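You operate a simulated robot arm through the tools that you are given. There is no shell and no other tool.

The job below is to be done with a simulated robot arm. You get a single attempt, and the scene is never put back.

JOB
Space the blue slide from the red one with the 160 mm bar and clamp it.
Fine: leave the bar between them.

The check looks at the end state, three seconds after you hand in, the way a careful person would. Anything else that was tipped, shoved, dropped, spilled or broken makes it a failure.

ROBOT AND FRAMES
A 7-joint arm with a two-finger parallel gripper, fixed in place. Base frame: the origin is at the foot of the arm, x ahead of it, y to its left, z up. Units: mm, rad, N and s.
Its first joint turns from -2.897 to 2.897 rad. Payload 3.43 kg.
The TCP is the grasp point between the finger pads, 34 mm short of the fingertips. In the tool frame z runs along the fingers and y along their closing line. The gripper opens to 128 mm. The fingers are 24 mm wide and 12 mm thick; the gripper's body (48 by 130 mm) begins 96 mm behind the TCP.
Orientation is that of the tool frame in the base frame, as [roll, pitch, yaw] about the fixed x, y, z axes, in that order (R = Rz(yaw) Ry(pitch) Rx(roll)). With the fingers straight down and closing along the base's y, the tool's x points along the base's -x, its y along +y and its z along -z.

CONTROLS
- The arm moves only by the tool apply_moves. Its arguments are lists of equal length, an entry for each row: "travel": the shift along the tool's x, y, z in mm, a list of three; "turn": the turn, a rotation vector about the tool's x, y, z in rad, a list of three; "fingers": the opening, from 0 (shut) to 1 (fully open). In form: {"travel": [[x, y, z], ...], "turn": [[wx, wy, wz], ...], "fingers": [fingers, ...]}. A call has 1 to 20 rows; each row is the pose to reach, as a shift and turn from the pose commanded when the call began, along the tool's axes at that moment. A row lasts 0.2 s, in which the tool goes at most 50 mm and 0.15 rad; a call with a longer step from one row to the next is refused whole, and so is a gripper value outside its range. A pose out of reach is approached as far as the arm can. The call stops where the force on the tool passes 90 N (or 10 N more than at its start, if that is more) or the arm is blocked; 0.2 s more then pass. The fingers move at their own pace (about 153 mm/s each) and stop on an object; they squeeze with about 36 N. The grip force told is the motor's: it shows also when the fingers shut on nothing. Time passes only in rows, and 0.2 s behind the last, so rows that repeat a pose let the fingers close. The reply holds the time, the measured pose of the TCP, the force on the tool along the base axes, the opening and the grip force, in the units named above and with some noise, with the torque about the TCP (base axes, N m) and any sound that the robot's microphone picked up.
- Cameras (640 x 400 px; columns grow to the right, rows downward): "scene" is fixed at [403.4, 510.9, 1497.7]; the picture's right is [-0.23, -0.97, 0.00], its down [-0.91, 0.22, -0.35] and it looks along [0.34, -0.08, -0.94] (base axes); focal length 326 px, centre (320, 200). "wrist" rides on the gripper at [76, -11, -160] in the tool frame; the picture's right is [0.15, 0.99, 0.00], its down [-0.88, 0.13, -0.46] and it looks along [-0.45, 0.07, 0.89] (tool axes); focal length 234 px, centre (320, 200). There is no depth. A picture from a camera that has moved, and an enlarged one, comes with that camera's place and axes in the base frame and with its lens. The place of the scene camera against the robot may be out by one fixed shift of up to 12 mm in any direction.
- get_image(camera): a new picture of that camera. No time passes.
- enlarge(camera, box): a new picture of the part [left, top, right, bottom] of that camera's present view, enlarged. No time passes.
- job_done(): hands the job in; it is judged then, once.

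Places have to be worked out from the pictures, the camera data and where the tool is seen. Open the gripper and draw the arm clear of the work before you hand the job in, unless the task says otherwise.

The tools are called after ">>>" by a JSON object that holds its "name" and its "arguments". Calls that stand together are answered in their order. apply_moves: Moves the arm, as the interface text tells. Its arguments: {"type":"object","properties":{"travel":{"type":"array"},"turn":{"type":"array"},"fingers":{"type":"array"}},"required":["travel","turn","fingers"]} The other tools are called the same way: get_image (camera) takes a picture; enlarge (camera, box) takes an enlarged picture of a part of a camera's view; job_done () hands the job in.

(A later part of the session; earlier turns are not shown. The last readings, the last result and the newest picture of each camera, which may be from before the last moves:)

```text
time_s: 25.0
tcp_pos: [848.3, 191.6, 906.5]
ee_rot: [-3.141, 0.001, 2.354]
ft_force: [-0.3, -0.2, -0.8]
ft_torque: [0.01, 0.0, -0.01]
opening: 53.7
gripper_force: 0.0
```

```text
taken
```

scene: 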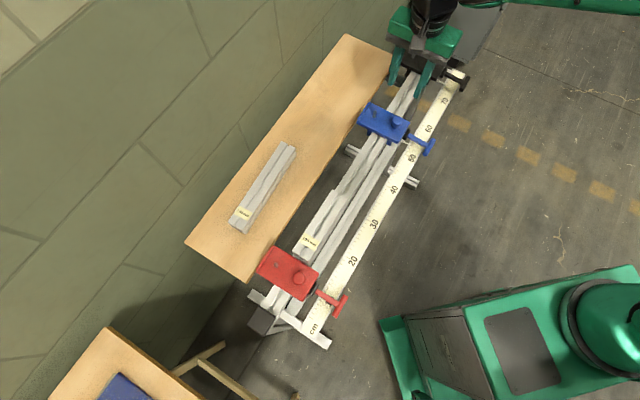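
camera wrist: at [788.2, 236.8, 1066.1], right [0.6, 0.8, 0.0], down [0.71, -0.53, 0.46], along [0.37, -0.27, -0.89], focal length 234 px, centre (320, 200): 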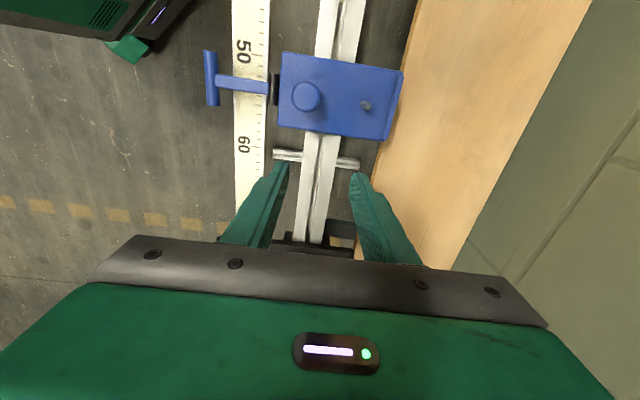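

The bar is visible on the rail in the scene view. I zoom in to check how it sits there, and check around the blue slide's far side.

>>> {"name": "enlarge", "arguments": {"camera": "scene", "box": [250, 130, 410, 310]}}

>>> {"name": "enlarge", "arguments": {"camera": "wrist", "box": [190, 20, 430, 260]}}

```text
2.22 times, centred on (330, 220) of scene
camera zoom: at [403.4, 510.9, 1497.7], right [-0.23, -0.97, 0.0], down [-0.91, 0.22, -0.35], along [0.34, -0.08, -0.94], focal length 724 px, centre (298, 156)
```

zoom: 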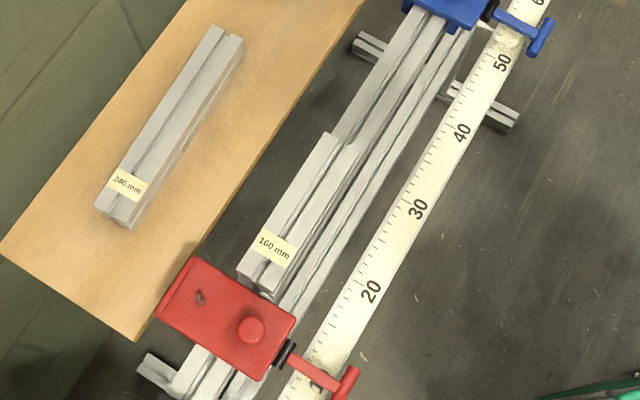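

```text
1.67 times, centred on (310, 140) of wrist
camera zoom: at [788.2, 236.8, 1066.1], right [0.6, 0.8, 0.0], down [0.71, -0.53, 0.46], along [0.37, -0.27, -0.89], focal length 390 px, centre (337, 300)
```

zoom: 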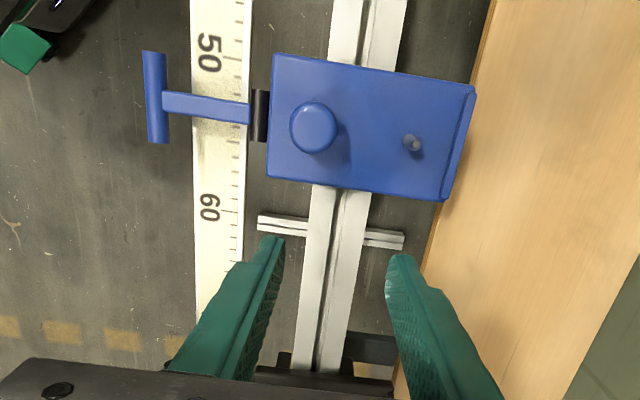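

The bar sits squarely on the rail top. I lower the open fingers behind the blue plate's far face (face at e≈440, fingers at e≈452), fingertips just beside the rail.

>>> {"name": "apply_moves", "arguments": {"travel": [[0, 0, 20], [0, 0, 40], [0, 0, 58], [0, 0, 68], [0, 0, 74.5], [0, 0, 74.5]], "turn": [[0, 0, 0], [0, 0, 0], [0, 0, 0], [0, 0, 0], [0, 0, 0], [0, 0, 0]], "fingers": [0.42, 0.42, 0.42, 0.42, 0.42, 0.42]}}

>>> {"name": "get_image", "arguments": {"camera": "wrist"}}

>>> {"name": "enlarge", "arguments": {"camera": "scene", "box": [350, 40, 470, 160]}}

```text
time_s: 26.4
tcp_pos: [846.8, 191.3, 830.9]
ee_rot: [-3.142, 0.0, 2.355]
ft_force: [-0.5, 0.1, 0.2]
ft_torque: [0.01, 0.0, -0.03]
opening: 53.7
gripper_force: 0.1
```

```text
taken
camera wrist: at [787.0, 237.0, 990.0], right [0.6, 0.8, 0.0], down [0.71, -0.53, 0.46], along [0.37, -0.27, -0.89], focal length 234 px, centre (320, 200)
```

wrist: 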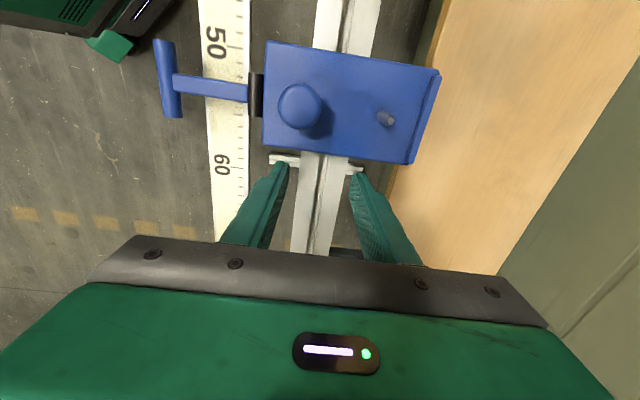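

```text
3.33 times, centred on (410, 100) of scene
camera zoom: at [403.4, 510.9, 1497.7], right [-0.23, -0.97, 0.0], down [-0.91, 0.22, -0.35], along [0.34, -0.08, -0.94], focal length 1086 px, centre (20, 533)
```

zoom: 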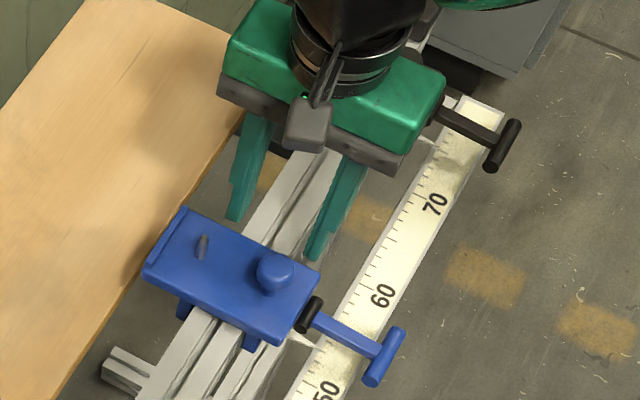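

The fingers straddle the rail behind the blue plate. I push gently along −e (tool +x) about 20 mm to find contact and feel whether the slide moves freely.

>>> {"name": "apply_moves", "arguments": {"travel": [[5, 0, 0], [10, 0, 0], [13, 0, 0], [16, 0, 0], [18, 0, 0]], "turn": [[0, 0, 0], [0, 0, 0], [0, 0, 0], [0, 0, 0], [0, 0, 0]], "fingers": [0.42, 0.42, 0.42, 0.42, 0.42]}}

>>> {"name": "get_image", "arguments": {"camera": "wrist"}}

```text
time_s: 27.6
tcp_pos: [837.9, 200.3, 829.8]
ee_rot: [3.141, 0.005, 2.35]
ft_force: [19.3, -17.2, -0.1]
ft_torque: [-0.2, -0.37, 0.76]
opening: 53.2
gripper_force: 0.1
```

```text
taken
camera wrist: at [776.5, 246.9, 989.8], right [0.6, 0.8, 0.0], down [0.71, -0.53, 0.46], along [0.37, -0.28, -0.89], focal length 234 px, centre (320, 200)
```

wrist: 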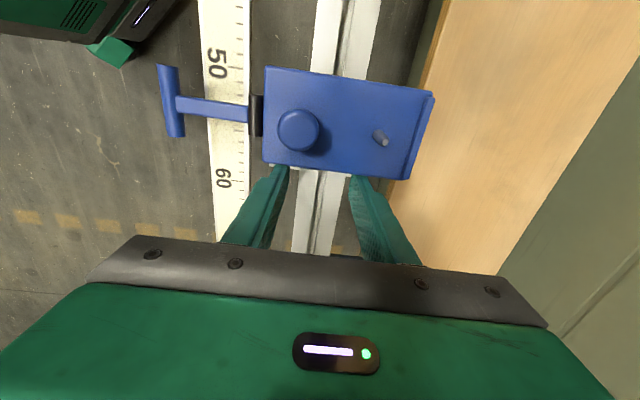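

Reaction is ~26 N along the rail and the slide doesn't appear to have moved, so it may be clamped now. I zoom to verify against the scale.

>>> {"name": "enlarge", "arguments": {"camera": "wrist", "box": [140, 40, 300, 200]}}

>>> {"name": "enlarge", "arguments": {"camera": "scene", "box": [350, 40, 470, 160]}}

```text
2.50 times, centred on (220, 120) of wrist
camera zoom: at [776.5, 246.9, 989.8], right [0.6, 0.8, 0.0], down [0.71, -0.53, 0.46], along [0.37, -0.28, -0.89], focal length 585 px, centre (570, 400)
```

zoom: 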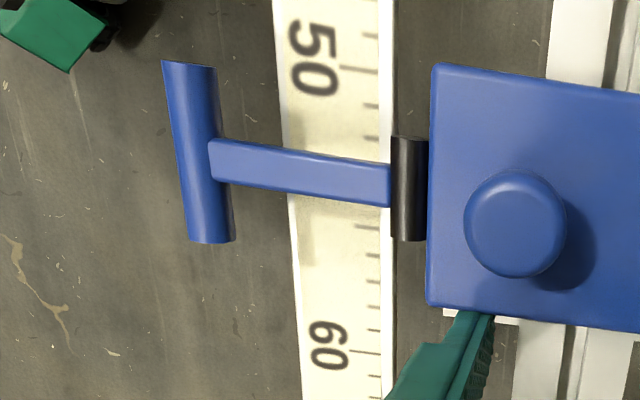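

```text
3.33 times, centred on (410, 100) of scene
camera zoom: at [403.4, 510.9, 1497.7], right [-0.23, -0.97, 0.0], down [-0.91, 0.22, -0.35], along [0.34, -0.08, -0.94], focal length 1086 px, centre (20, 533)
```

zoom: 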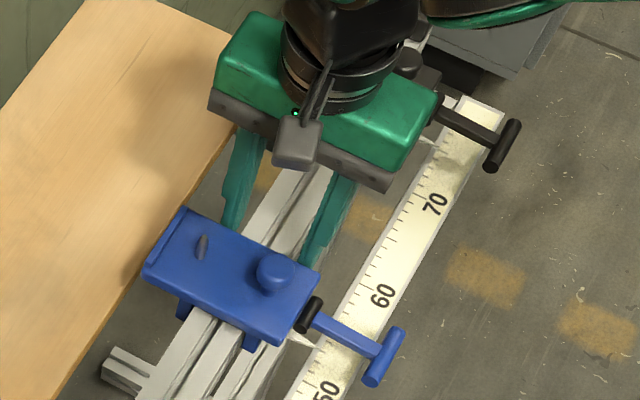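

The scene zoom shows the blue plate hasn't shifted under 26 N. Also, the black part at the handle's root is a hinge pin lying along the rail, so the "T-handle" is a swing lever (currently down/level = clamped, like red's). I back off, rise, and go look at the lever from the side.

>>> {"name": "apply_moves", "arguments": {"travel": [[-8, 0, 0], [-16, 0, 0], [-16, 0, -25], [-16, 0, -60], [-16, 0, -90], [-16, 0, -90]], "turn": [[0, 0, 0], [0, 0, 0], [0, 0, 0], [0, 0, 0], [0, 0, 0], [0, 0, 0]], "fingers": [0.42, 0.42, 0.42, 0.42, 0.42, 0.42]}}

```text
time_s: 29.0
tcp_pos: [846.0, 191.1, 919.1]
ee_rot: [3.141, 0.001, 2.356]
ft_force: [0.2, 0.0, 0.1]
ft_torque: [0.0, 0.01, 0.0]
opening: 54.1
gripper_force: 0.0
```

Now I move to the robot side of the blue lever with the tool tilted 45° toward the rail, to view the lever from the side.

>>> {"name": "apply_moves", "arguments": {"travel": [[20, -28, 0], [40, -56, 5], [59, -83, 12], [79, -110, 20], [98, -138, 32], [117, -165, 49], [117, -165, 49], [117, -165, 49]], "turn": [[-0.13, 0, 0], [-0.26, 0, 0], [-0.39, 0, 0], [-0.52, 0, 0], [-0.65, 0, 0], [-0.785, 0, 0], [-0.785, 0, 0], [-0.785, 0, 0]], "fingers": [0.42, 0.42, 0.42, 0.42, 0.42, 0.42, 0.42, 0.42]}}

>>> {"name": "get_image", "arguments": {"camera": "wrist"}}

>>> {"name": "get_image", "arguments": {"camera": "scene"}}

```text
time_s: 30.8
tcp_pos: [664.4, 162.0, 879.6]
ee_rot: [2.425, -0.001, 2.356]
ft_force: [1.0, 0.1, 0.3]
ft_torque: [-0.01, 0.02, 0.0]
opening: 54.0
gripper_force: 0.0
out of reach, approached as far as the arm can: row 6, 7, 8
```

```text
taken
camera wrist: at [531.6, 135.3, 992.7], right [0.42, 0.63, 0.65], down [0.48, -0.77, 0.43], along [0.77, 0.13, -0.63], focal length 234 px, centre (320, 200)
```

wrist: 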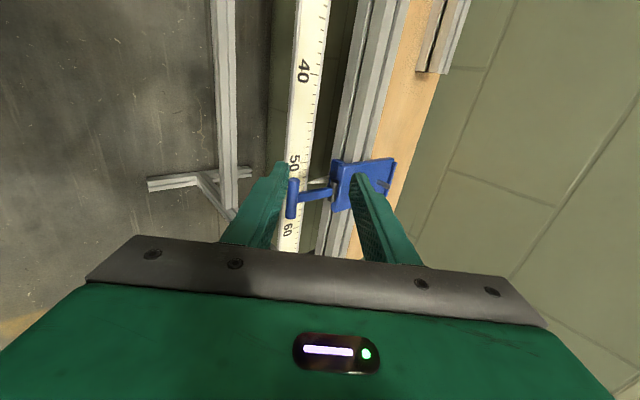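

```text
taken
```

scene: 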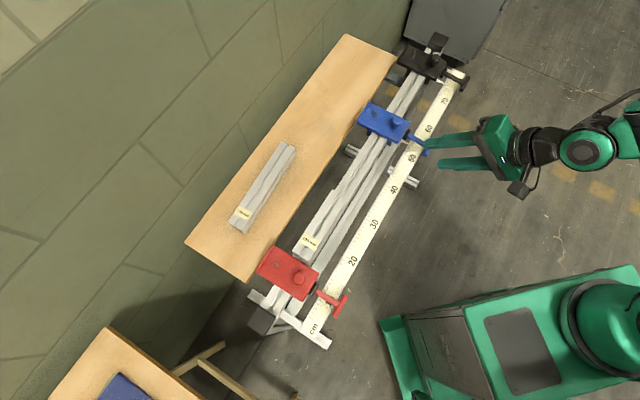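

The arm stops a bit short of the tilt, but the lever is in view. I zoom in on the blue lever, and on the red and black ones in the scene for comparison.

>>> {"name": "enlarge", "arguments": {"camera": "wrist", "box": [270, 140, 410, 260]}}

>>> {"name": "enlarge", "arguments": {"camera": "scene", "box": [390, 30, 480, 110]}}

>>> {"name": "enlarge", "arguments": {"camera": "scene", "box": [360, 90, 450, 170]}}

>>> {"name": "enlarge", "arguments": {"camera": "scene", "box": [250, 230, 360, 350]}}

```text
3.33 times, centred on (340, 200) of wrist
camera zoom: at [531.6, 135.3, 992.7], right [0.42, 0.63, 0.65], down [0.48, -0.77, 0.43], along [0.77, 0.13, -0.63], focal length 781 px, centre (253, 200)
```

zoom: 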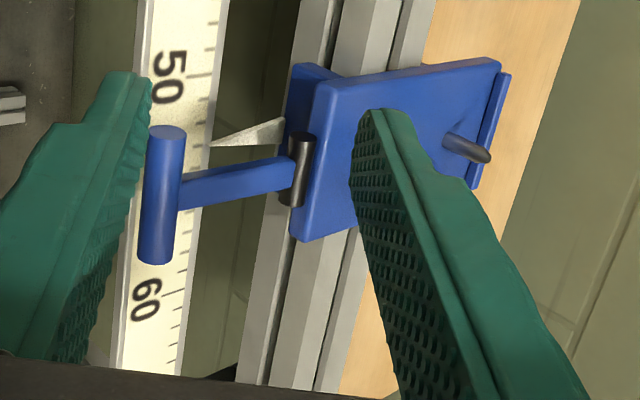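

```text
5.00 times, centred on (435, 70) of scene
camera zoom: at [403.4, 510.9, 1497.7], right [-0.23, -0.97, 0.0], down [-0.91, 0.22, -0.35], along [0.34, -0.08, -0.94], focal length 1629 px, centre (-255, 850)
```

zoom: 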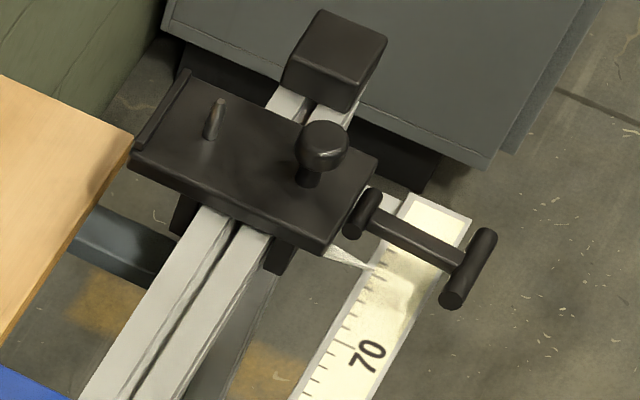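

```text
5.00 times, centred on (405, 130) of scene
camera zoom: at [403.4, 510.9, 1497.7], right [-0.23, -0.97, 0.0], down [-0.91, 0.22, -0.35], along [0.34, -0.08, -0.94], focal length 1629 px, centre (-105, 550)
```

zoom: 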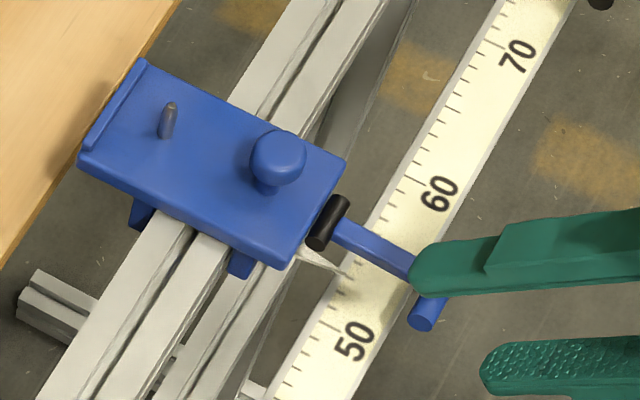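

```text
3.33 times, centred on (305, 290) of scene
camera zoom: at [403.4, 510.9, 1497.7], right [-0.23, -0.97, 0.0], down [-0.91, 0.22, -0.35], along [0.34, -0.08, -0.94], focal length 1086 px, centre (370, -100)
```

zoom: 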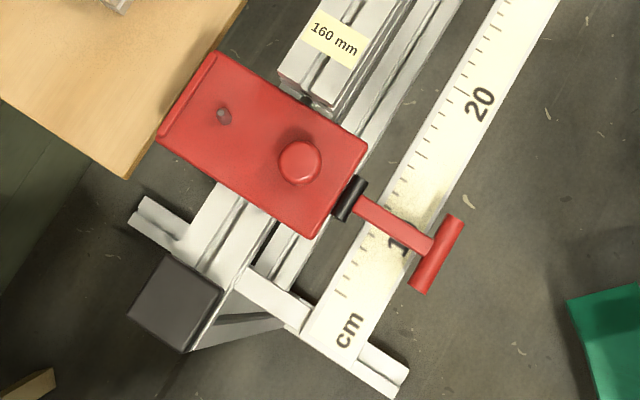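

Confirmed: each slide has a hinged lever (pin along the rail) ending in a T-grip; blue's is lying level and the slide resists, so it's locked. The T-grip is at about (723, 151, 803), hinge about 61 mm further in. I move to a standoff beyond its far end, off-centre so the fingers miss the lever arm.

>>> {"name": "apply_moves", "arguments": {"travel": [[-25, -8, 0], [-50, -17, 0], [-73.2, -25.1, 0.2], [-73.2, -25.1, 0.2], [-73.2, -25.1, 0.2]], "turn": [[0, 0, 0], [0, 0, 0], [0, 0, 0], [0, 0, 0], [0, 0, 0]], "fingers": [0.34, 0.34, 0.34, 0.34, 0.34]}}

>>> {"name": "get_image", "arguments": {"camera": "wrist"}}

>>> {"name": "enlarge", "arguments": {"camera": "wrist", "box": [240, 110, 420, 260]}}

```text
time_s: 32.0
tcp_pos: [702.2, 96.2, 862.8]
ee_rot: [2.424, -0.002, 2.355]
ft_force: [-0.2, -0.5, -0.3]
ft_torque: [-0.01, -0.02, 0.0]
opening: 43.6
gripper_force: 0.0
```

```text
taken
camera wrist: at [569.6, 69.7, 975.1], right [0.42, 0.63, 0.65], down [0.48, -0.77, 0.43], along [0.77, 0.13, -0.63], focal length 234 px, centre (320, 200)
```

wrist: 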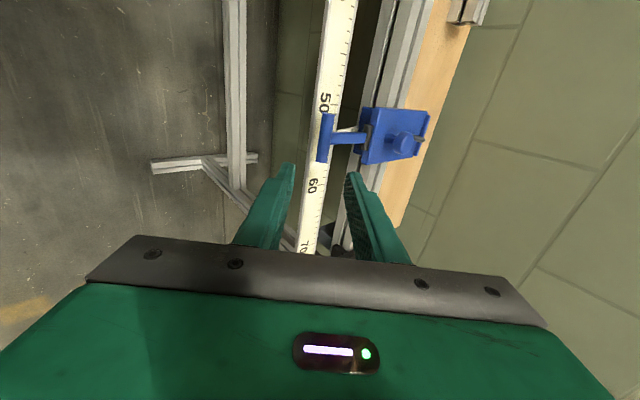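

```text
2.67 times, centred on (330, 185) of wrist
camera zoom: at [569.6, 69.7, 975.1], right [0.42, 0.63, 0.65], down [0.48, -0.77, 0.43], along [0.77, 0.13, -0.63], focal length 624 px, centre (293, 240)
```

zoom: 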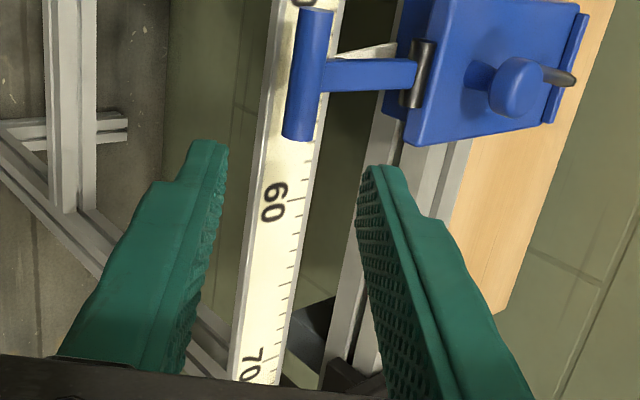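

The T-grip's end lines up between the fingers (about 80 mm ahead along the tool axis, 1 mm off centre). I advance 60 mm along the tool axis.

>>> {"name": "apply_moves", "arguments": {"travel": [[0, 0, 18], [0, 0, 36], [0, 0, 50], [0, 0, 60], [0, 0, 60]], "turn": [[0, 0, 0], [0, 0, 0], [0, 0, 0], [0, 0, 0], [0, 0, 0]], "fingers": [0.34, 0.34, 0.34, 0.34, 0.34]}}

>>> {"name": "get_image", "arguments": {"camera": "wrist"}}

>>> {"name": "enlarge", "arguments": {"camera": "wrist", "box": [240, 110, 420, 260]}}

>>> {"name": "enlarge", "arguments": {"camera": "scene", "box": [360, 80, 480, 180]}}

```text
time_s: 33.2
tcp_pos: [730.1, 123.3, 816.4]
ee_rot: [2.425, 0.0, 2.354]
ft_force: [-0.3, 0.1, 0.5]
ft_torque: [0.01, 0.03, 0.02]
opening: 43.6
gripper_force: 0.0
```

```text
taken
camera wrist: at [596.9, 98.3, 930.3], right [0.43, 0.63, 0.65], down [0.48, -0.77, 0.43], along [0.77, 0.13, -0.63], focal length 234 px, centre (320, 200)
```

wrist: 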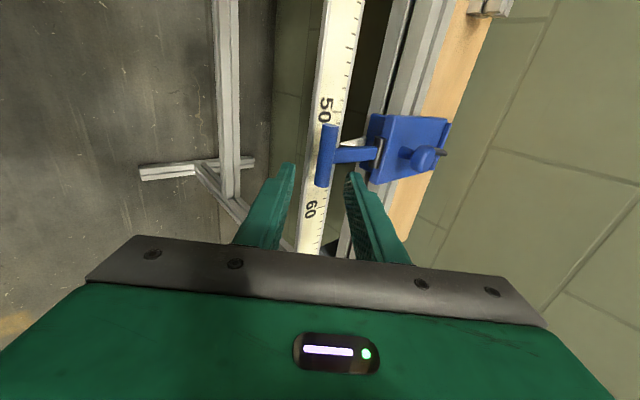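

```text
2.67 times, centred on (330, 185) of wrist
camera zoom: at [596.9, 98.3, 930.3], right [0.43, 0.63, 0.65], down [0.48, -0.77, 0.43], along [0.77, 0.13, -0.63], focal length 624 px, centre (293, 240)
```

zoom: 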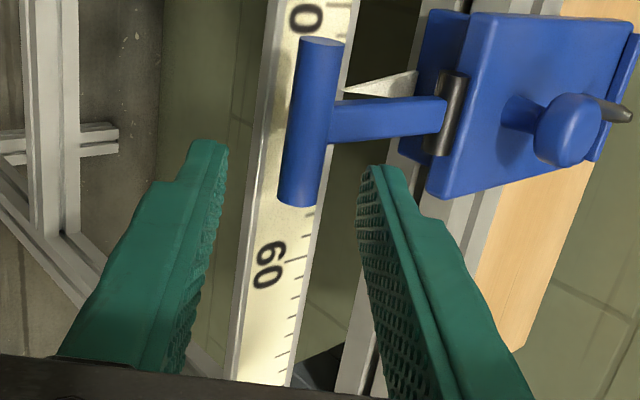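

```text
4.00 times, centred on (420, 130) of scene
camera zoom: at [403.4, 510.9, 1497.7], right [-0.23, -0.97, 0.0], down [-0.91, 0.22, -0.35], along [0.34, -0.08, -0.94], focal length 1304 px, centre (-80, 480)
```

zoom: 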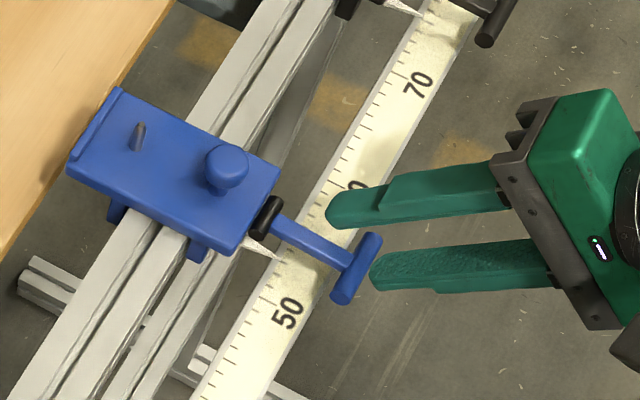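

T-grip's end is between the fingers, ~2–3 mm off centre. I shift 3 mm toward the lever and 2.6 mm across for centring, then close on the T-grip.

>>> {"name": "apply_moves", "arguments": {"travel": [[3, 2.6, 0], [3, 2.6, 0], [3, 2.6, 0], [3, 2.6, 0], [3, 2.6, 0]], "turn": [[0, 0, 0], [0, 0, 0], [0, 0, 0], [0, 0, 0], [0, 0, 0]], "fingers": [0.34, 0.2, 0.05, 0.05, 0.05]}}

>>> {"name": "get_image", "arguments": {"camera": "wrist"}}

>>> {"name": "enlarge", "arguments": {"camera": "wrist", "box": [240, 110, 420, 260]}}

```text
time_s: 34.4
tcp_pos: [728.5, 128.3, 818.2]
ee_rot: [2.427, 0.0, 2.355]
ft_force: [-4.6, -3.2, -0.7]
ft_torque: [-0.18, 0.0, 0.03]
opening: 12.1
gripper_force: 44.8
```

```text
taken
camera wrist: at [596.0, 101.6, 932.1], right [0.43, 0.63, 0.65], down [0.48, -0.77, 0.43], along [0.77, 0.13, -0.63], focal length 234 px, centre (320, 200)
```

wrist: 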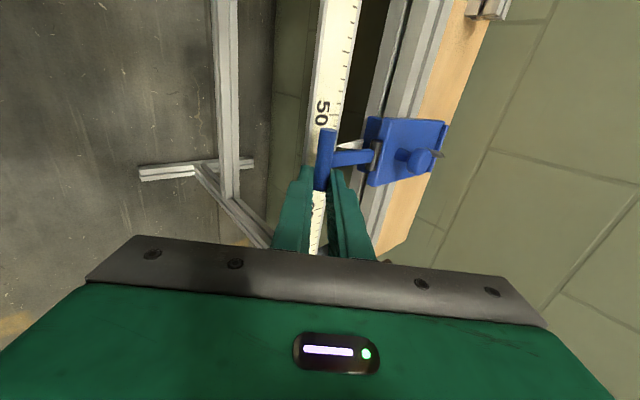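

```text
2.67 times, centred on (330, 185) of wrist
camera zoom: at [596.0, 101.6, 932.1], right [0.43, 0.63, 0.65], down [0.48, -0.77, 0.43], along [0.77, 0.13, -0.63], focal length 624 px, centre (293, 240)
```

zoom: 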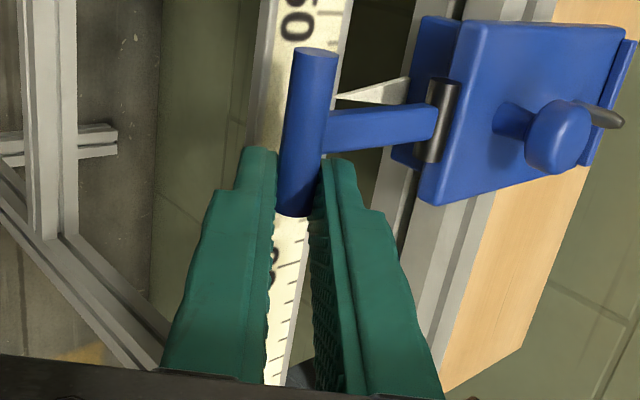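

The T-grip is held (opening 12 mm). I now swing it up about the hinge, first only ~10°, tool rotating with it, and read the forces.

>>> {"name": "apply_moves", "arguments": {"travel": [[0, 2.5, -2.1], [0, 5.1, -4.0], [0, 7.8, -5.8], [0, 10.5, -7.4], [0, 10.5, -7.4]], "turn": [[0.0436, 0, 0], [0.0873, 0, 0], [0.131, 0, 0], [0.1745, 0, 0], [0.1745, 0, 0]], "fingers": [0.05, 0.05, 0.05, 0.05, 0.05]}}

>>> {"name": "enlarge", "arguments": {"camera": "wrist", "box": [240, 110, 420, 260]}}

```text
time_s: 35.6
tcp_pos: [731.2, 129.1, 832.3]
ee_rot: [2.598, 0.001, 2.354]
ft_force: [-9.1, 0.0, -0.8]
ft_torque: [0.13, 0.42, 0.3]
opening: 12.0
gripper_force: 45.5
```

```text
2.67 times, centred on (330, 185) of wrist
camera zoom: at [613.5, 118.6, 962.9], right [0.5, 0.7, 0.51], down [0.53, -0.71, 0.46], along [0.68, 0.05, -0.73], focal length 624 px, centre (293, 240)
```

zoom: 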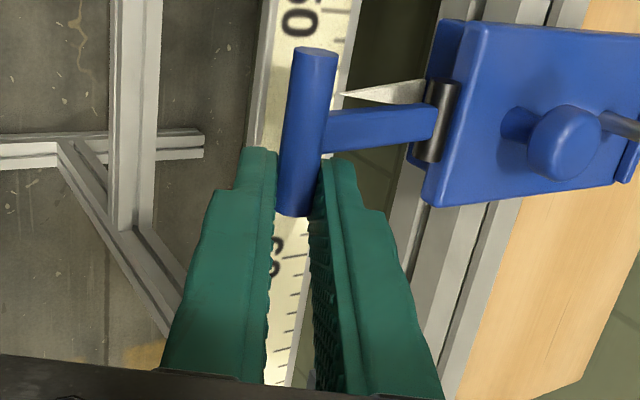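

The lever moves up with little force — it's a release lever. I continue the arc smoothly to about 60°.

>>> {"name": "apply_moves", "arguments": {"travel": [[0, 5.1, -4.0], [0, 10.5, -7.5], [0, 16.3, -10.4], [0, 22.2, -12.9], [0, 28.3, -14.8], [0, 34.6, -16.3], [0, 41, -17.1], [0, 47.5, -17.5], [0, 53.9, -17.2], [0, 60.3, -16.4], [0, 60.3, -16.4]], "turn": [[0.0873, 0, 0], [0.1745, 0, 0], [0.2618, 0, 0], [0.3491, 0, 0], [0.4363, 0, 0], [0.5236, 0, 0], [0.6109, 0, 0], [0.6981, 0, 0], [0.7854, 0, 0], [0.8727, 0, 0], [0.8727, 0, 0]], "fingers": [0.05, 0.05, 0.05, 0.05, 0.05, 0.05, 0.05, 0.05, 0.05, 0.05, 0.05]}}

>>> {"name": "get_image", "arguments": {"camera": "wrist"}}

>>> {"name": "enlarge", "arguments": {"camera": "scene", "box": [350, 60, 470, 180]}}

```text
time_s: 38.0
tcp_pos: [761.1, 161.1, 877.1]
ee_rot: [-2.811, -0.001, 2.355]
ft_force: [-1.3, 7.7, -4.2]
ft_torque: [0.22, 0.0, -0.04]
opening: 11.9
gripper_force: 44.9
```

```text
taken
camera wrist: at [738.6, 243.5, 1032.1], right [0.56, 0.76, -0.32], down [0.81, -0.43, 0.39], along [0.16, -0.48, -0.86], focal length 234 px, centre (320, 200)
```

wrist: 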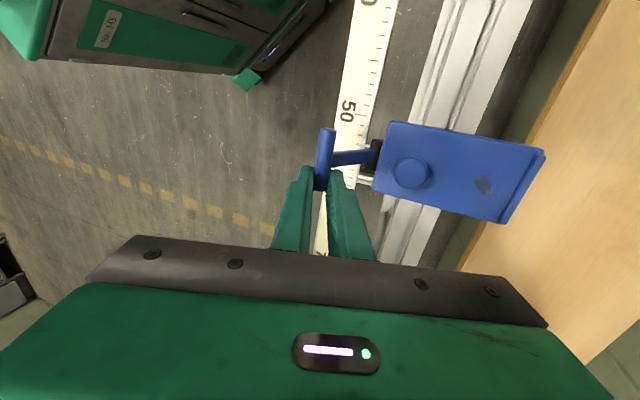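

```text
3.33 times, centred on (410, 120) of scene
camera zoom: at [403.4, 510.9, 1497.7], right [-0.23, -0.97, 0.0], down [-0.91, 0.22, -0.35], along [0.34, -0.08, -0.94], focal length 1086 px, centre (20, 467)
```

zoom: 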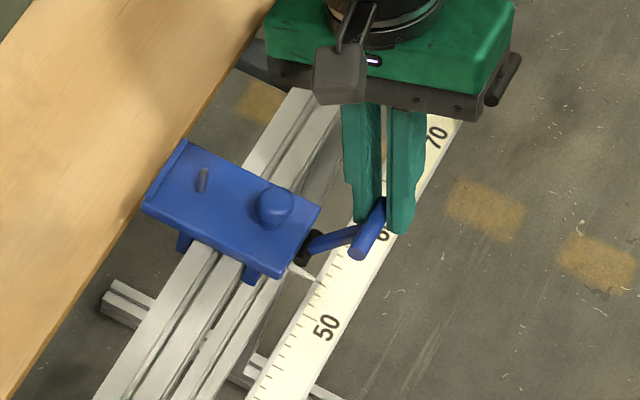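

Lever is about 60° up with small forces. I keep swinging it toward vertical (tool orientation fixed) to find its open stop.

>>> {"name": "apply_moves", "arguments": {"travel": [[0, 3.5, -3.9], [0, 7.1, -7.7], [0, 11.2, -11.2], [0, 15.4, -14.3], [0, 15.4, -14.3]], "turn": [[0, 0, 0], [0, 0, 0], [0, 0, 0], [0, 0, 0], [0, 0, 0]], "fingers": [0.05, 0.05, 0.05, 0.05, 0.05]}}

>>> {"name": "get_image", "arguments": {"camera": "wrist"}}

>>> {"name": "enlarge", "arguments": {"camera": "scene", "box": [350, 60, 470, 180]}}

```text
time_s: 39.2
tcp_pos: [772.0, 169.8, 884.7]
ee_rot: [-2.798, -0.004, 2.348]
ft_force: [-50.4, -53.8, -7.8]
ft_torque: [-0.93, 0.72, 0.5]
opening: 12.4
gripper_force: 45.1
```

```text
taken
camera wrist: at [750.8, 253.3, 1039.6], right [0.56, 0.76, -0.33], down [0.81, -0.44, 0.38], along [0.15, -0.48, -0.86], focal length 234 px, centre (320, 200)
```

wrist: 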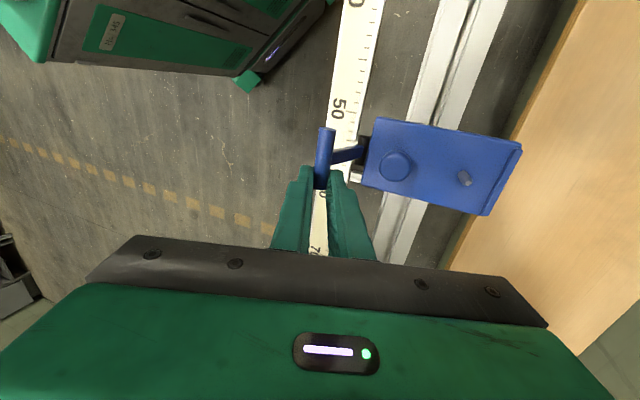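

```text
3.33 times, centred on (410, 120) of scene
camera zoom: at [403.4, 510.9, 1497.7], right [-0.23, -0.97, 0.0], down [-0.91, 0.22, -0.35], along [0.34, -0.08, -0.94], focal length 1086 px, centre (20, 467)
```

zoom: 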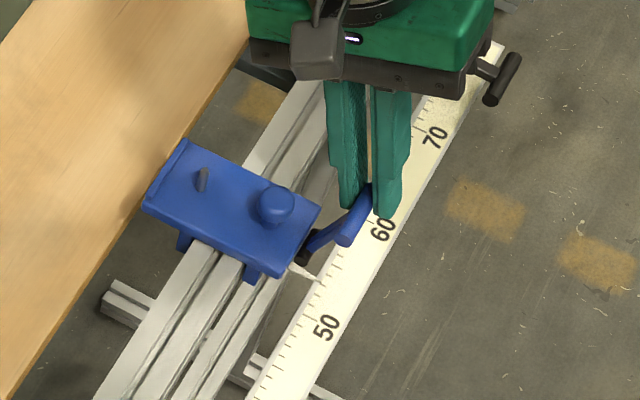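

Force rose to ~74 N against the opening direction, so the lever's open stop is at about 70°. I back off the load slightly first and re-read.

>>> {"name": "apply_moves", "arguments": {"travel": [[0, -4, 3], [0, -8, 6], [0, -8, 6]], "turn": [[0, 0, 0], [0, 0, 0], [0, 0, 0]], "fingers": [0.05, 0.05, 0.05]}}

```text
time_s: 40.0
tcp_pos: [768.5, 168.6, 885.5]
ee_rot: [-2.815, -0.001, 2.356]
ft_force: [-14.4, -11.8, 16.2]
ft_torque: [0.29, 0.85, -0.14]
opening: 12.2
gripper_force: 44.7
```

Residual load is small. I release the T-grip (opening only to ~30 mm) and see whether the lever stays up.

>>> {"name": "apply_moves", "arguments": {"travel": [[0, 0, 0], [0, 0, 0], [0, 0, 0]], "turn": [[0, 0, 0], [0, 0, 0], [0, 0, 0]], "fingers": [0.24, 0.24, 0.24]}}

>>> {"name": "get_image", "arguments": {"camera": "wrist"}}

>>> {"name": "enlarge", "arguments": {"camera": "scene", "box": [350, 60, 470, 180]}}

```text
time_s: 40.8
tcp_pos: [769.4, 167.2, 883.3]
ee_rot: [-2.81, 0.002, 2.354]
ft_force: [0.2, 0.0, 0.4]
ft_torque: [0.03, -0.02, -0.01]
opening: 30.5
gripper_force: 0.1
```

```text
taken
camera wrist: at [745.8, 250.7, 1037.4], right [0.56, 0.76, -0.32], down [0.81, -0.43, 0.39], along [0.16, -0.48, -0.86], focal length 234 px, centre (320, 200)
```

wrist: 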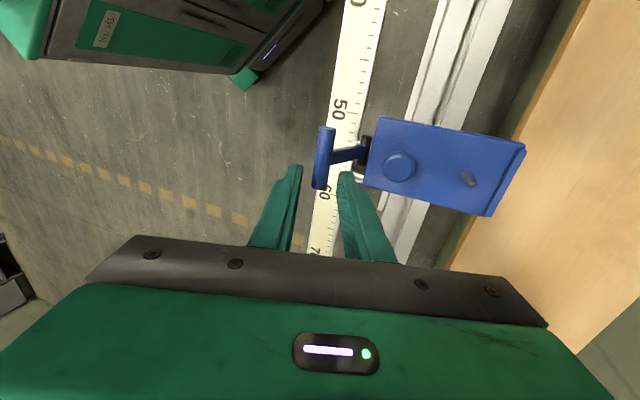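

```text
3.33 times, centred on (410, 120) of scene
camera zoom: at [403.4, 510.9, 1497.7], right [-0.23, -0.97, 0.0], down [-0.91, 0.22, -0.35], along [0.34, -0.08, -0.94], focal length 1086 px, centre (20, 467)
```

zoom: 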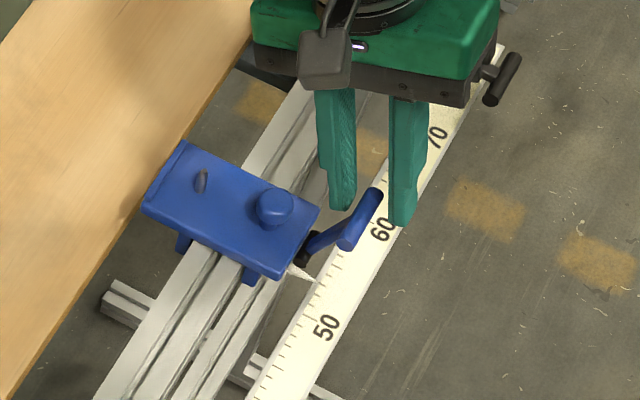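

The lever stays up by itself, so blue should be free. I withdraw, bring the tool upright, and go back behind the blue plate to push it along.

>>> {"name": "apply_moves", "arguments": {"travel": [[0, 0, -20], [0, 0, -42], [0, 0, -63], [-13, 18, -63], [-26, 37, -63], [-39.2, 55.2, -63], [-39.2, 55.2, -63]], "turn": [[0, 0, 0], [0, 0, 0], [0, 0, 0], [-0.11, 0, 0], [-0.22, 0, 0], [-0.3316, 0, 0], [-0.3316, 0, 0]], "fingers": [0.24, 0.24, 0.3, 0.42, 0.42, 0.42, 0.42]}}

>>> {"name": "get_image", "arguments": {"camera": "wrist"}}

```text
time_s: 42.4
tcp_pos: [847.7, 191.8, 924.4]
ee_rot: [3.139, 0.0, 2.354]
ft_force: [-0.7, 0.1, 0.2]
ft_torque: [-0.01, -0.02, -0.01]
opening: 53.6
gripper_force: 0.0
```

```text
taken
camera wrist: at [787.5, 237.5, 1084.6], right [0.6, 0.8, 0.0], down [0.71, -0.53, 0.46], along [0.37, -0.27, -0.89], focal length 234 px, centre (320, 200)
```

wrist: 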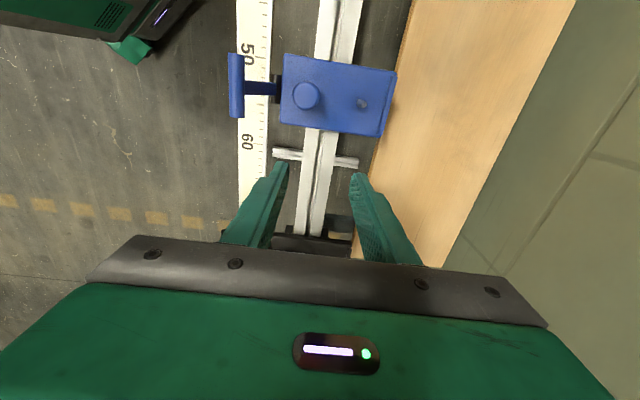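

Tool is level behind the plate again. I lower beside the rail and push gently ~20 mm to test that it now slides.

>>> {"name": "apply_moves", "arguments": {"travel": [[0, 0, 30], [0, 0, 60], [0, 0, 80], [0, 0, 93.5], [0, 0, 93.5], [6, 0, 93.5], [12, 0, 93.5], [16, 0, 93.5], [20, 0, 93.5], [24, 0, 93.5], [24, 0, 93.5]], "turn": [[0, 0, 0], [0, 0, 0], [0, 0, 0], [0, 0, 0], [0, 0, 0], [0, 0, 0], [0, 0, 0], [0, 0, 0], [0, 0, 0], [0, 0, 0], [0, 0, 0]], "fingers": [0.42, 0.42, 0.42, 0.42, 0.42, 0.42, 0.42, 0.42, 0.42, 0.42, 0.42]}}

>>> {"name": "get_image", "arguments": {"camera": "wrist"}}

>>> {"name": "enlarge", "arguments": {"camera": "scene", "box": [350, 60, 470, 180]}}

```text
time_s: 44.8
tcp_pos: [831.5, 207.6, 830.9]
ee_rot: [3.14, 0.0, 2.354]
ft_force: [0.4, -0.5, -0.5]
ft_torque: [-0.01, 0.0, 0.01]
opening: 53.5
gripper_force: 0.0
```

```text
taken
camera wrist: at [770.9, 254.1, 990.3], right [0.6, 0.8, 0.0], down [0.71, -0.53, 0.46], along [0.37, -0.27, -0.89], focal length 234 px, centre (320, 200)
```

wrist: 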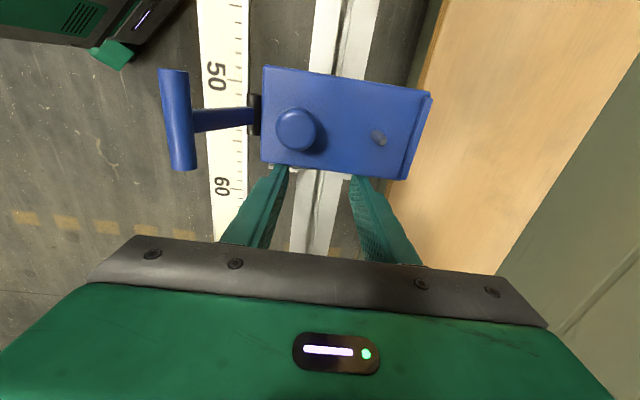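

```text
3.33 times, centred on (410, 120) of scene
camera zoom: at [403.4, 510.9, 1497.7], right [-0.23, -0.97, 0.0], down [-0.91, 0.22, -0.35], along [0.34, -0.08, -0.94], focal length 1086 px, centre (20, 467)
```

zoom: 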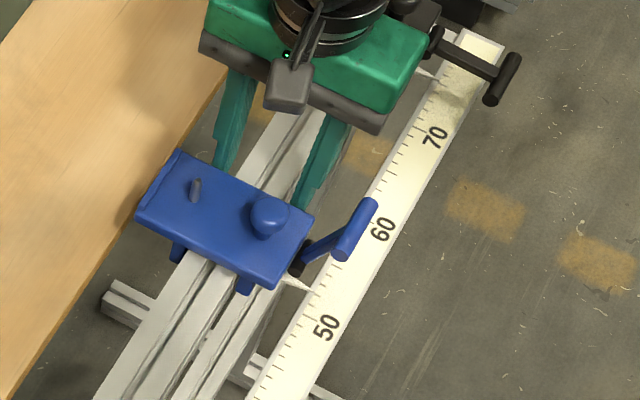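

Blue now slides freely with almost no force. I push it along steadily (slow, ~45 mm/s, easing off) for another ~174 mm, stopping about 15 mm short of contact.

>>> {"name": "apply_moves", "arguments": {"travel": [[5, 0, 0], [13, 0, 0], [22.5, 0, 0], [32, 0, 0], [41.5, 0, 0], [51, 0, 0], [60.5, 0, 0], [70, 0, 0], [79.5, 0, 0], [89, 0, 0], [98.5, 0, 0], [108, 0, 0], [117.5, 0, 0], [127, 0, 0], [136.5, 0, 0], [146, 0, 0], [155, 0, 0], [163, 0, 0], [169, 0, 0], [173, 0, 0]], "turn": [[0, 0, 0], [0, 0, 0], [0, 0, 0], [0, 0, 0], [0, 0, 0], [0, 0, 0], [0, 0, 0], [0, 0, 0], [0, 0, 0], [0, 0, 0], [0, 0, 0], [0, 0, 0], [0, 0, 0], [0, 0, 0], [0, 0, 0], [0, 0, 0], [0, 0, 0], [0, 0, 0], [0, 0, 0], [0, 0, 0]], "fingers": [0.42, 0.42, 0.42, 0.42, 0.42, 0.42, 0.42, 0.42, 0.42, 0.42, 0.42, 0.42, 0.42, 0.42, 0.42, 0.42, 0.42, 0.42, 0.42, 0.42]}}

>>> {"name": "get_image", "arguments": {"camera": "wrist"}}

>>> {"name": "get_image", "arguments": {"camera": "scene"}}

```text
time_s: 49.0
tcp_pos: [708.3, 331.1, 831.8]
ee_rot: [3.139, -0.001, 2.354]
ft_force: [0.1, -0.6, 0.7]
ft_torque: [-0.04, -0.02, 0.03]
opening: 53.8
gripper_force: 0.1
```

```text
taken
camera wrist: at [648.2, 377.7, 990.8], right [0.6, 0.8, 0.0], down [0.71, -0.53, 0.46], along [0.37, -0.27, -0.89], focal length 234 px, centre (320, 200)
```

wrist: 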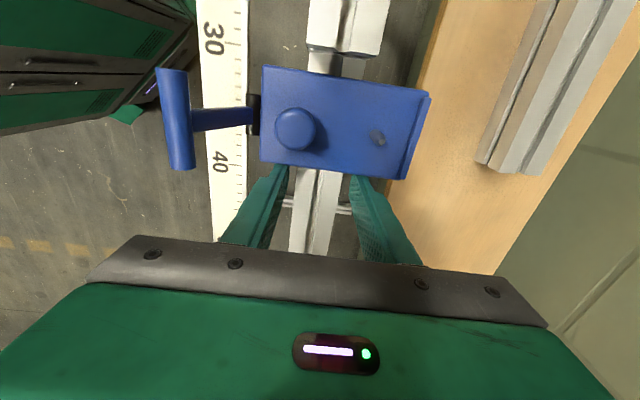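

```text
taken
```

scene: 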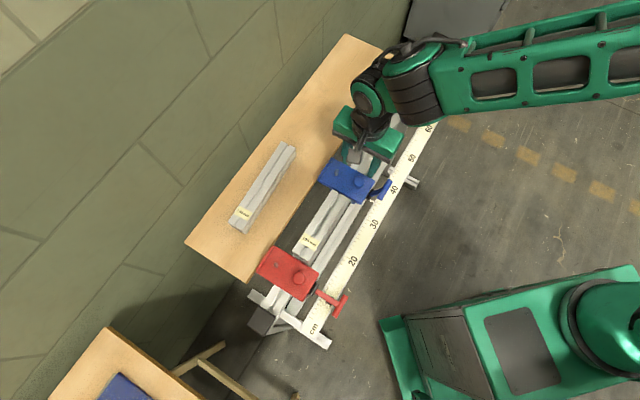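

The bar's far end is about 12 mm ahead of the blue plate. I push 10 mm more slowly, then check.

>>> {"name": "apply_moves", "arguments": {"travel": [[2, 0, 0], [4, 0, 0], [6, 0, 0], [8, 0, 0], [9, 0, 0], [10, 0, 0], [10, 0, 0]], "turn": [[0, 0, 0], [0, 0, 0], [0, 0, 0], [0, 0, 0], [0, 0, 0], [0, 0, 0], [0, 0, 0]], "fingers": [0.42, 0.42, 0.42, 0.42, 0.42, 0.42, 0.42]}}

>>> {"name": "enlarge", "arguments": {"camera": "wrist", "box": [230, 0, 450, 200]}}

>>> {"name": "enlarge", "arguments": {"camera": "scene", "box": [240, 140, 400, 310]}}

```text
time_s: 50.6
tcp_pos: [701.4, 338.0, 832.1]
ee_rot: [3.14, 0.0, 2.355]
ft_force: [0.7, -2.0, -1.0]
ft_torque: [-0.05, -0.04, 0.11]
opening: 53.8
gripper_force: 0.2
```

```text
2.00 times, centred on (340, 100) of wrist
camera zoom: at [640.9, 383.7, 990.6], right [0.6, 0.8, 0.0], down [0.71, -0.53, 0.46], along [0.37, -0.27, -0.89], focal length 468 px, centre (280, 400)
```

zoom: 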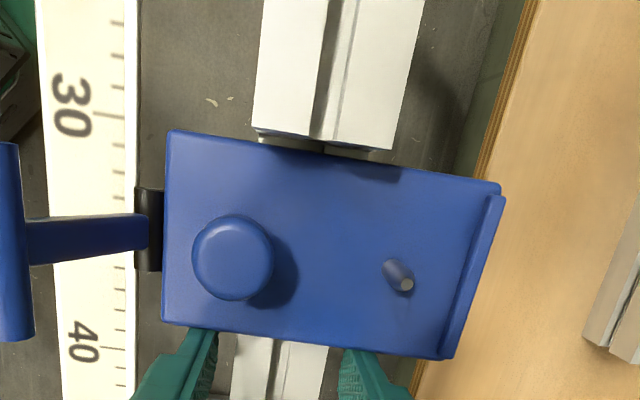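

```text
2.35 times, centred on (320, 225) of scene
camera zoom: at [403.4, 510.9, 1497.7], right [-0.23, -0.97, 0.0], down [-0.91, 0.22, -0.35], along [0.34, -0.08, -0.94], focal length 767 px, centre (320, 141)
```

zoom: 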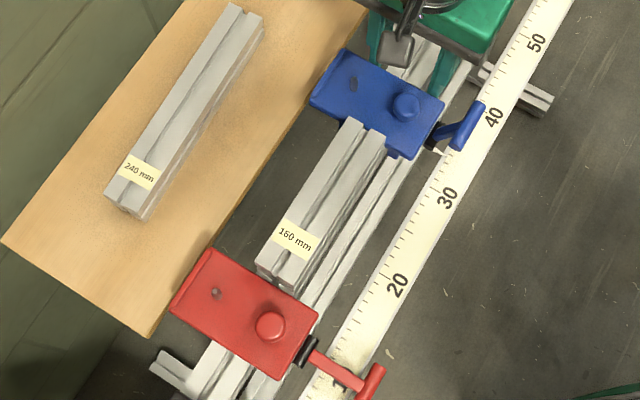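

The plate is nearly touching the bar. I continue in 1 mm steps, reading the along-rail force.

>>> {"name": "apply_moves", "arguments": {"travel": [[1, 0, 0], [2, 0, 0], [3, 0, 0], [4, 0, 0], [4, 0, 0]], "turn": [[0, 0, 0], [0, 0, 0], [0, 0, 0], [0, 0, 0], [0, 0, 0]], "fingers": [0.42, 0.42, 0.42, 0.42, 0.42]}}

>>> {"name": "enlarge", "arguments": {"camera": "scene", "box": [240, 140, 400, 310]}}

```text
time_s: 51.8
tcp_pos: [698.3, 339.2, 832.1]
ee_rot: [3.14, 0.0, 2.354]
ft_force: [1.2, -1.4, -0.7]
ft_torque: [0.01, -0.07, 0.04]
opening: 53.5
gripper_force: 0.1
```

```text
2.35 times, centred on (320, 225) of scene
camera zoom: at [403.4, 510.9, 1497.7], right [-0.23, -0.97, 0.0], down [-0.91, 0.22, -0.35], along [0.34, -0.08, -0.94], focal length 767 px, centre (320, 141)
```

zoom: 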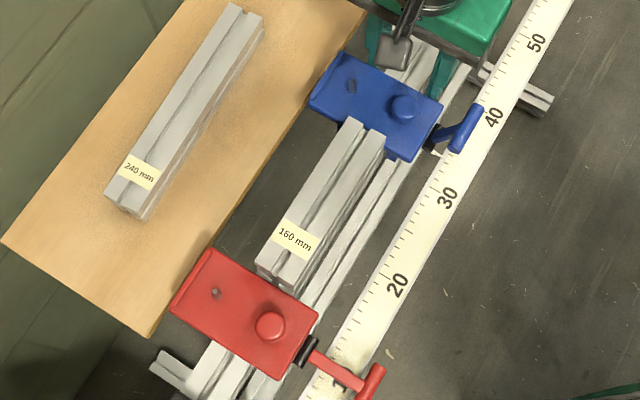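

Only ~2 N so far, bar not yet seated against red. I continue another 4 mm.

>>> {"name": "apply_moves", "arguments": {"travel": [[1, 0, 0], [2, 0, 0], [3, 0, 0], [4, 0, 0], [4, 0, 0]], "turn": [[0, 0, 0], [0, 0, 0], [0, 0, 0], [0, 0, 0], [0, 0, 0]], "fingers": [0.42, 0.42, 0.42, 0.42, 0.42]}}

>>> {"name": "enlarge", "arguments": {"camera": "scene", "box": [240, 140, 400, 310]}}

```text
time_s: 53.0
tcp_pos: [697.0, 343.6, 831.5]
ee_rot: [3.141, 0.001, 2.354]
ft_force: [1.9, -1.7, -0.7]
ft_torque: [0.0, -0.05, 0.1]
opening: 54.1
gripper_force: 0.0
```

```text
2.35 times, centred on (320, 225) of scene
camera zoom: at [403.4, 510.9, 1497.7], right [-0.23, -0.97, 0.0], down [-0.91, 0.22, -0.35], along [0.34, -0.08, -0.94], focal length 767 px, centre (320, 141)
```

zoom: 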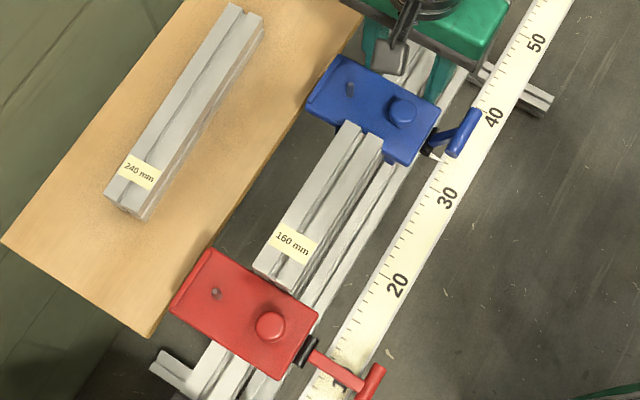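

The bar is now being pushed along and is close to red's face. I continue in half-millimetre steps.

>>> {"name": "apply_moves", "arguments": {"travel": [[0.5, 0, 0], [1, 0, 0], [1.5, 0, 0], [2, 0, 0], [2, 0, 0]], "turn": [[0, 0, 0], [0, 0, 0], [0, 0, 0], [0, 0, 0], [0, 0, 0]], "fingers": [0.42, 0.42, 0.42, 0.42, 0.42]}}

>>> {"name": "enlarge", "arguments": {"camera": "scene", "box": [240, 230, 330, 310]}}

```text
time_s: 54.2
tcp_pos: [696.3, 343.4, 831.0]
ee_rot: [3.139, 0.002, 2.353]
ft_force: [8.5, -9.0, 3.1]
ft_torque: [-0.2, -0.05, 0.38]
opening: 53.8
gripper_force: 0.0
```

```text
5.00 times, centred on (285, 270) of scene
camera zoom: at [403.4, 510.9, 1497.7], right [-0.23, -0.97, 0.0], down [-0.91, 0.22, -0.35], along [0.34, -0.08, -0.94], focal length 1629 px, centre (495, -150)
```

zoom: 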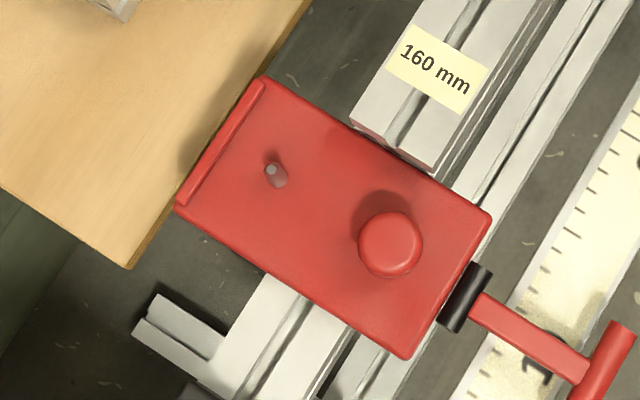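

The along-rail force rose to ~12 N: blue, bar and red are now in contact, red hasn't moved. I back the fingers off and rise, leaving the slide where it is.

>>> {"name": "apply_moves", "arguments": {"travel": [[-3, 0, 0], [-9, 0, 0], [-16, 0, 0], [-16, 0, -30], [-16, 0, -65], [-16, 0, -95], [-16, 0, -95]], "turn": [[0, 0, 0], [0, 0, 0], [0, 0, 0], [0, 0, 0], [0, 0, 0], [0, 0, 0], [0, 0, 0]], "fingers": [0.42, 0.42, 0.42, 0.42, 0.42, 0.42, 0.42]}}

>>> {"name": "enlarge", "arguments": {"camera": "scene", "box": [240, 140, 400, 310]}}

>>> {"name": "get_image", "arguments": {"camera": "wrist"}}

```text
time_s: 55.8
tcp_pos: [706.9, 332.2, 926.5]
ee_rot: [3.139, 0.0, 2.353]
ft_force: [0.5, 0.0, 0.8]
ft_torque: [0.04, -0.02, -0.01]
opening: 53.8
gripper_force: 0.0
```

```text
2.35 times, centred on (320, 225) of scene
camera zoom: at [403.4, 510.9, 1497.7], right [-0.23, -0.97, 0.0], down [-0.91, 0.22, -0.35], along [0.34, -0.08, -0.94], focal length 767 px, centre (320, 141)
```

zoom: 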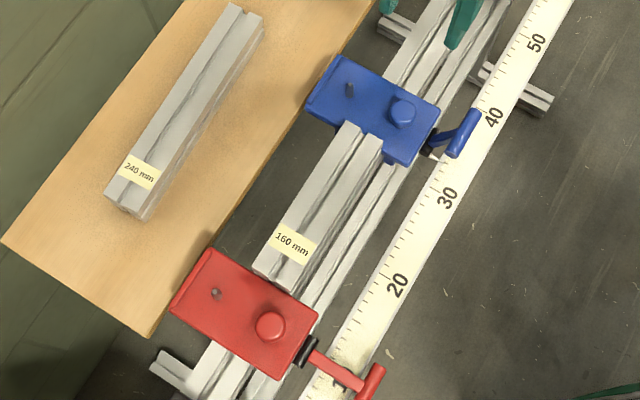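

```text
taken
camera wrist: at [646.4, 379.1, 1086.1], right [0.6, 0.8, 0.0], down [0.71, -0.53, 0.46], along [0.37, -0.27, -0.89], focal length 234 px, centre (320, 200)
```

wrist: 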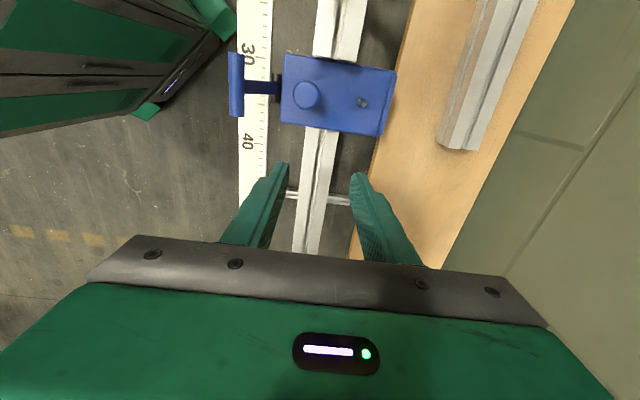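

Blue stays in contact with the bar. I zoom to locate the raised lever's T-grip now.

>>> {"name": "enlarge", "arguments": {"camera": "wrist", "box": [210, 30, 350, 150]}}

>>> {"name": "enlarge", "arguments": {"camera": "scene", "box": [310, 140, 400, 220]}}

```text
3.33 times, centred on (280, 90) of wrist
camera zoom: at [646.4, 379.1, 1086.1], right [0.6, 0.8, 0.0], down [0.71, -0.53, 0.46], along [0.37, -0.27, -0.89], focal length 781 px, centre (453, 567)
```

zoom: 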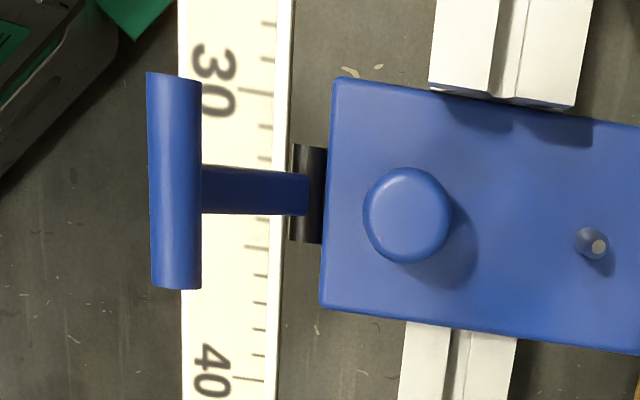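

```text
5.00 times, centred on (355, 180) of scene
camera zoom: at [403.4, 510.9, 1497.7], right [-0.23, -0.97, 0.0], down [-0.91, 0.22, -0.35], along [0.34, -0.08, -0.94], focal length 1629 px, centre (145, 300)
```

zoom: 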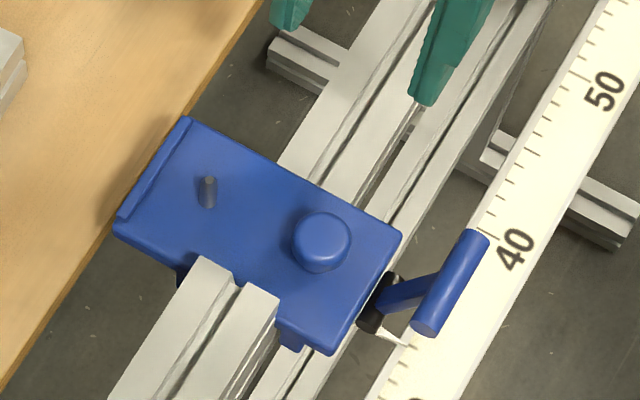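

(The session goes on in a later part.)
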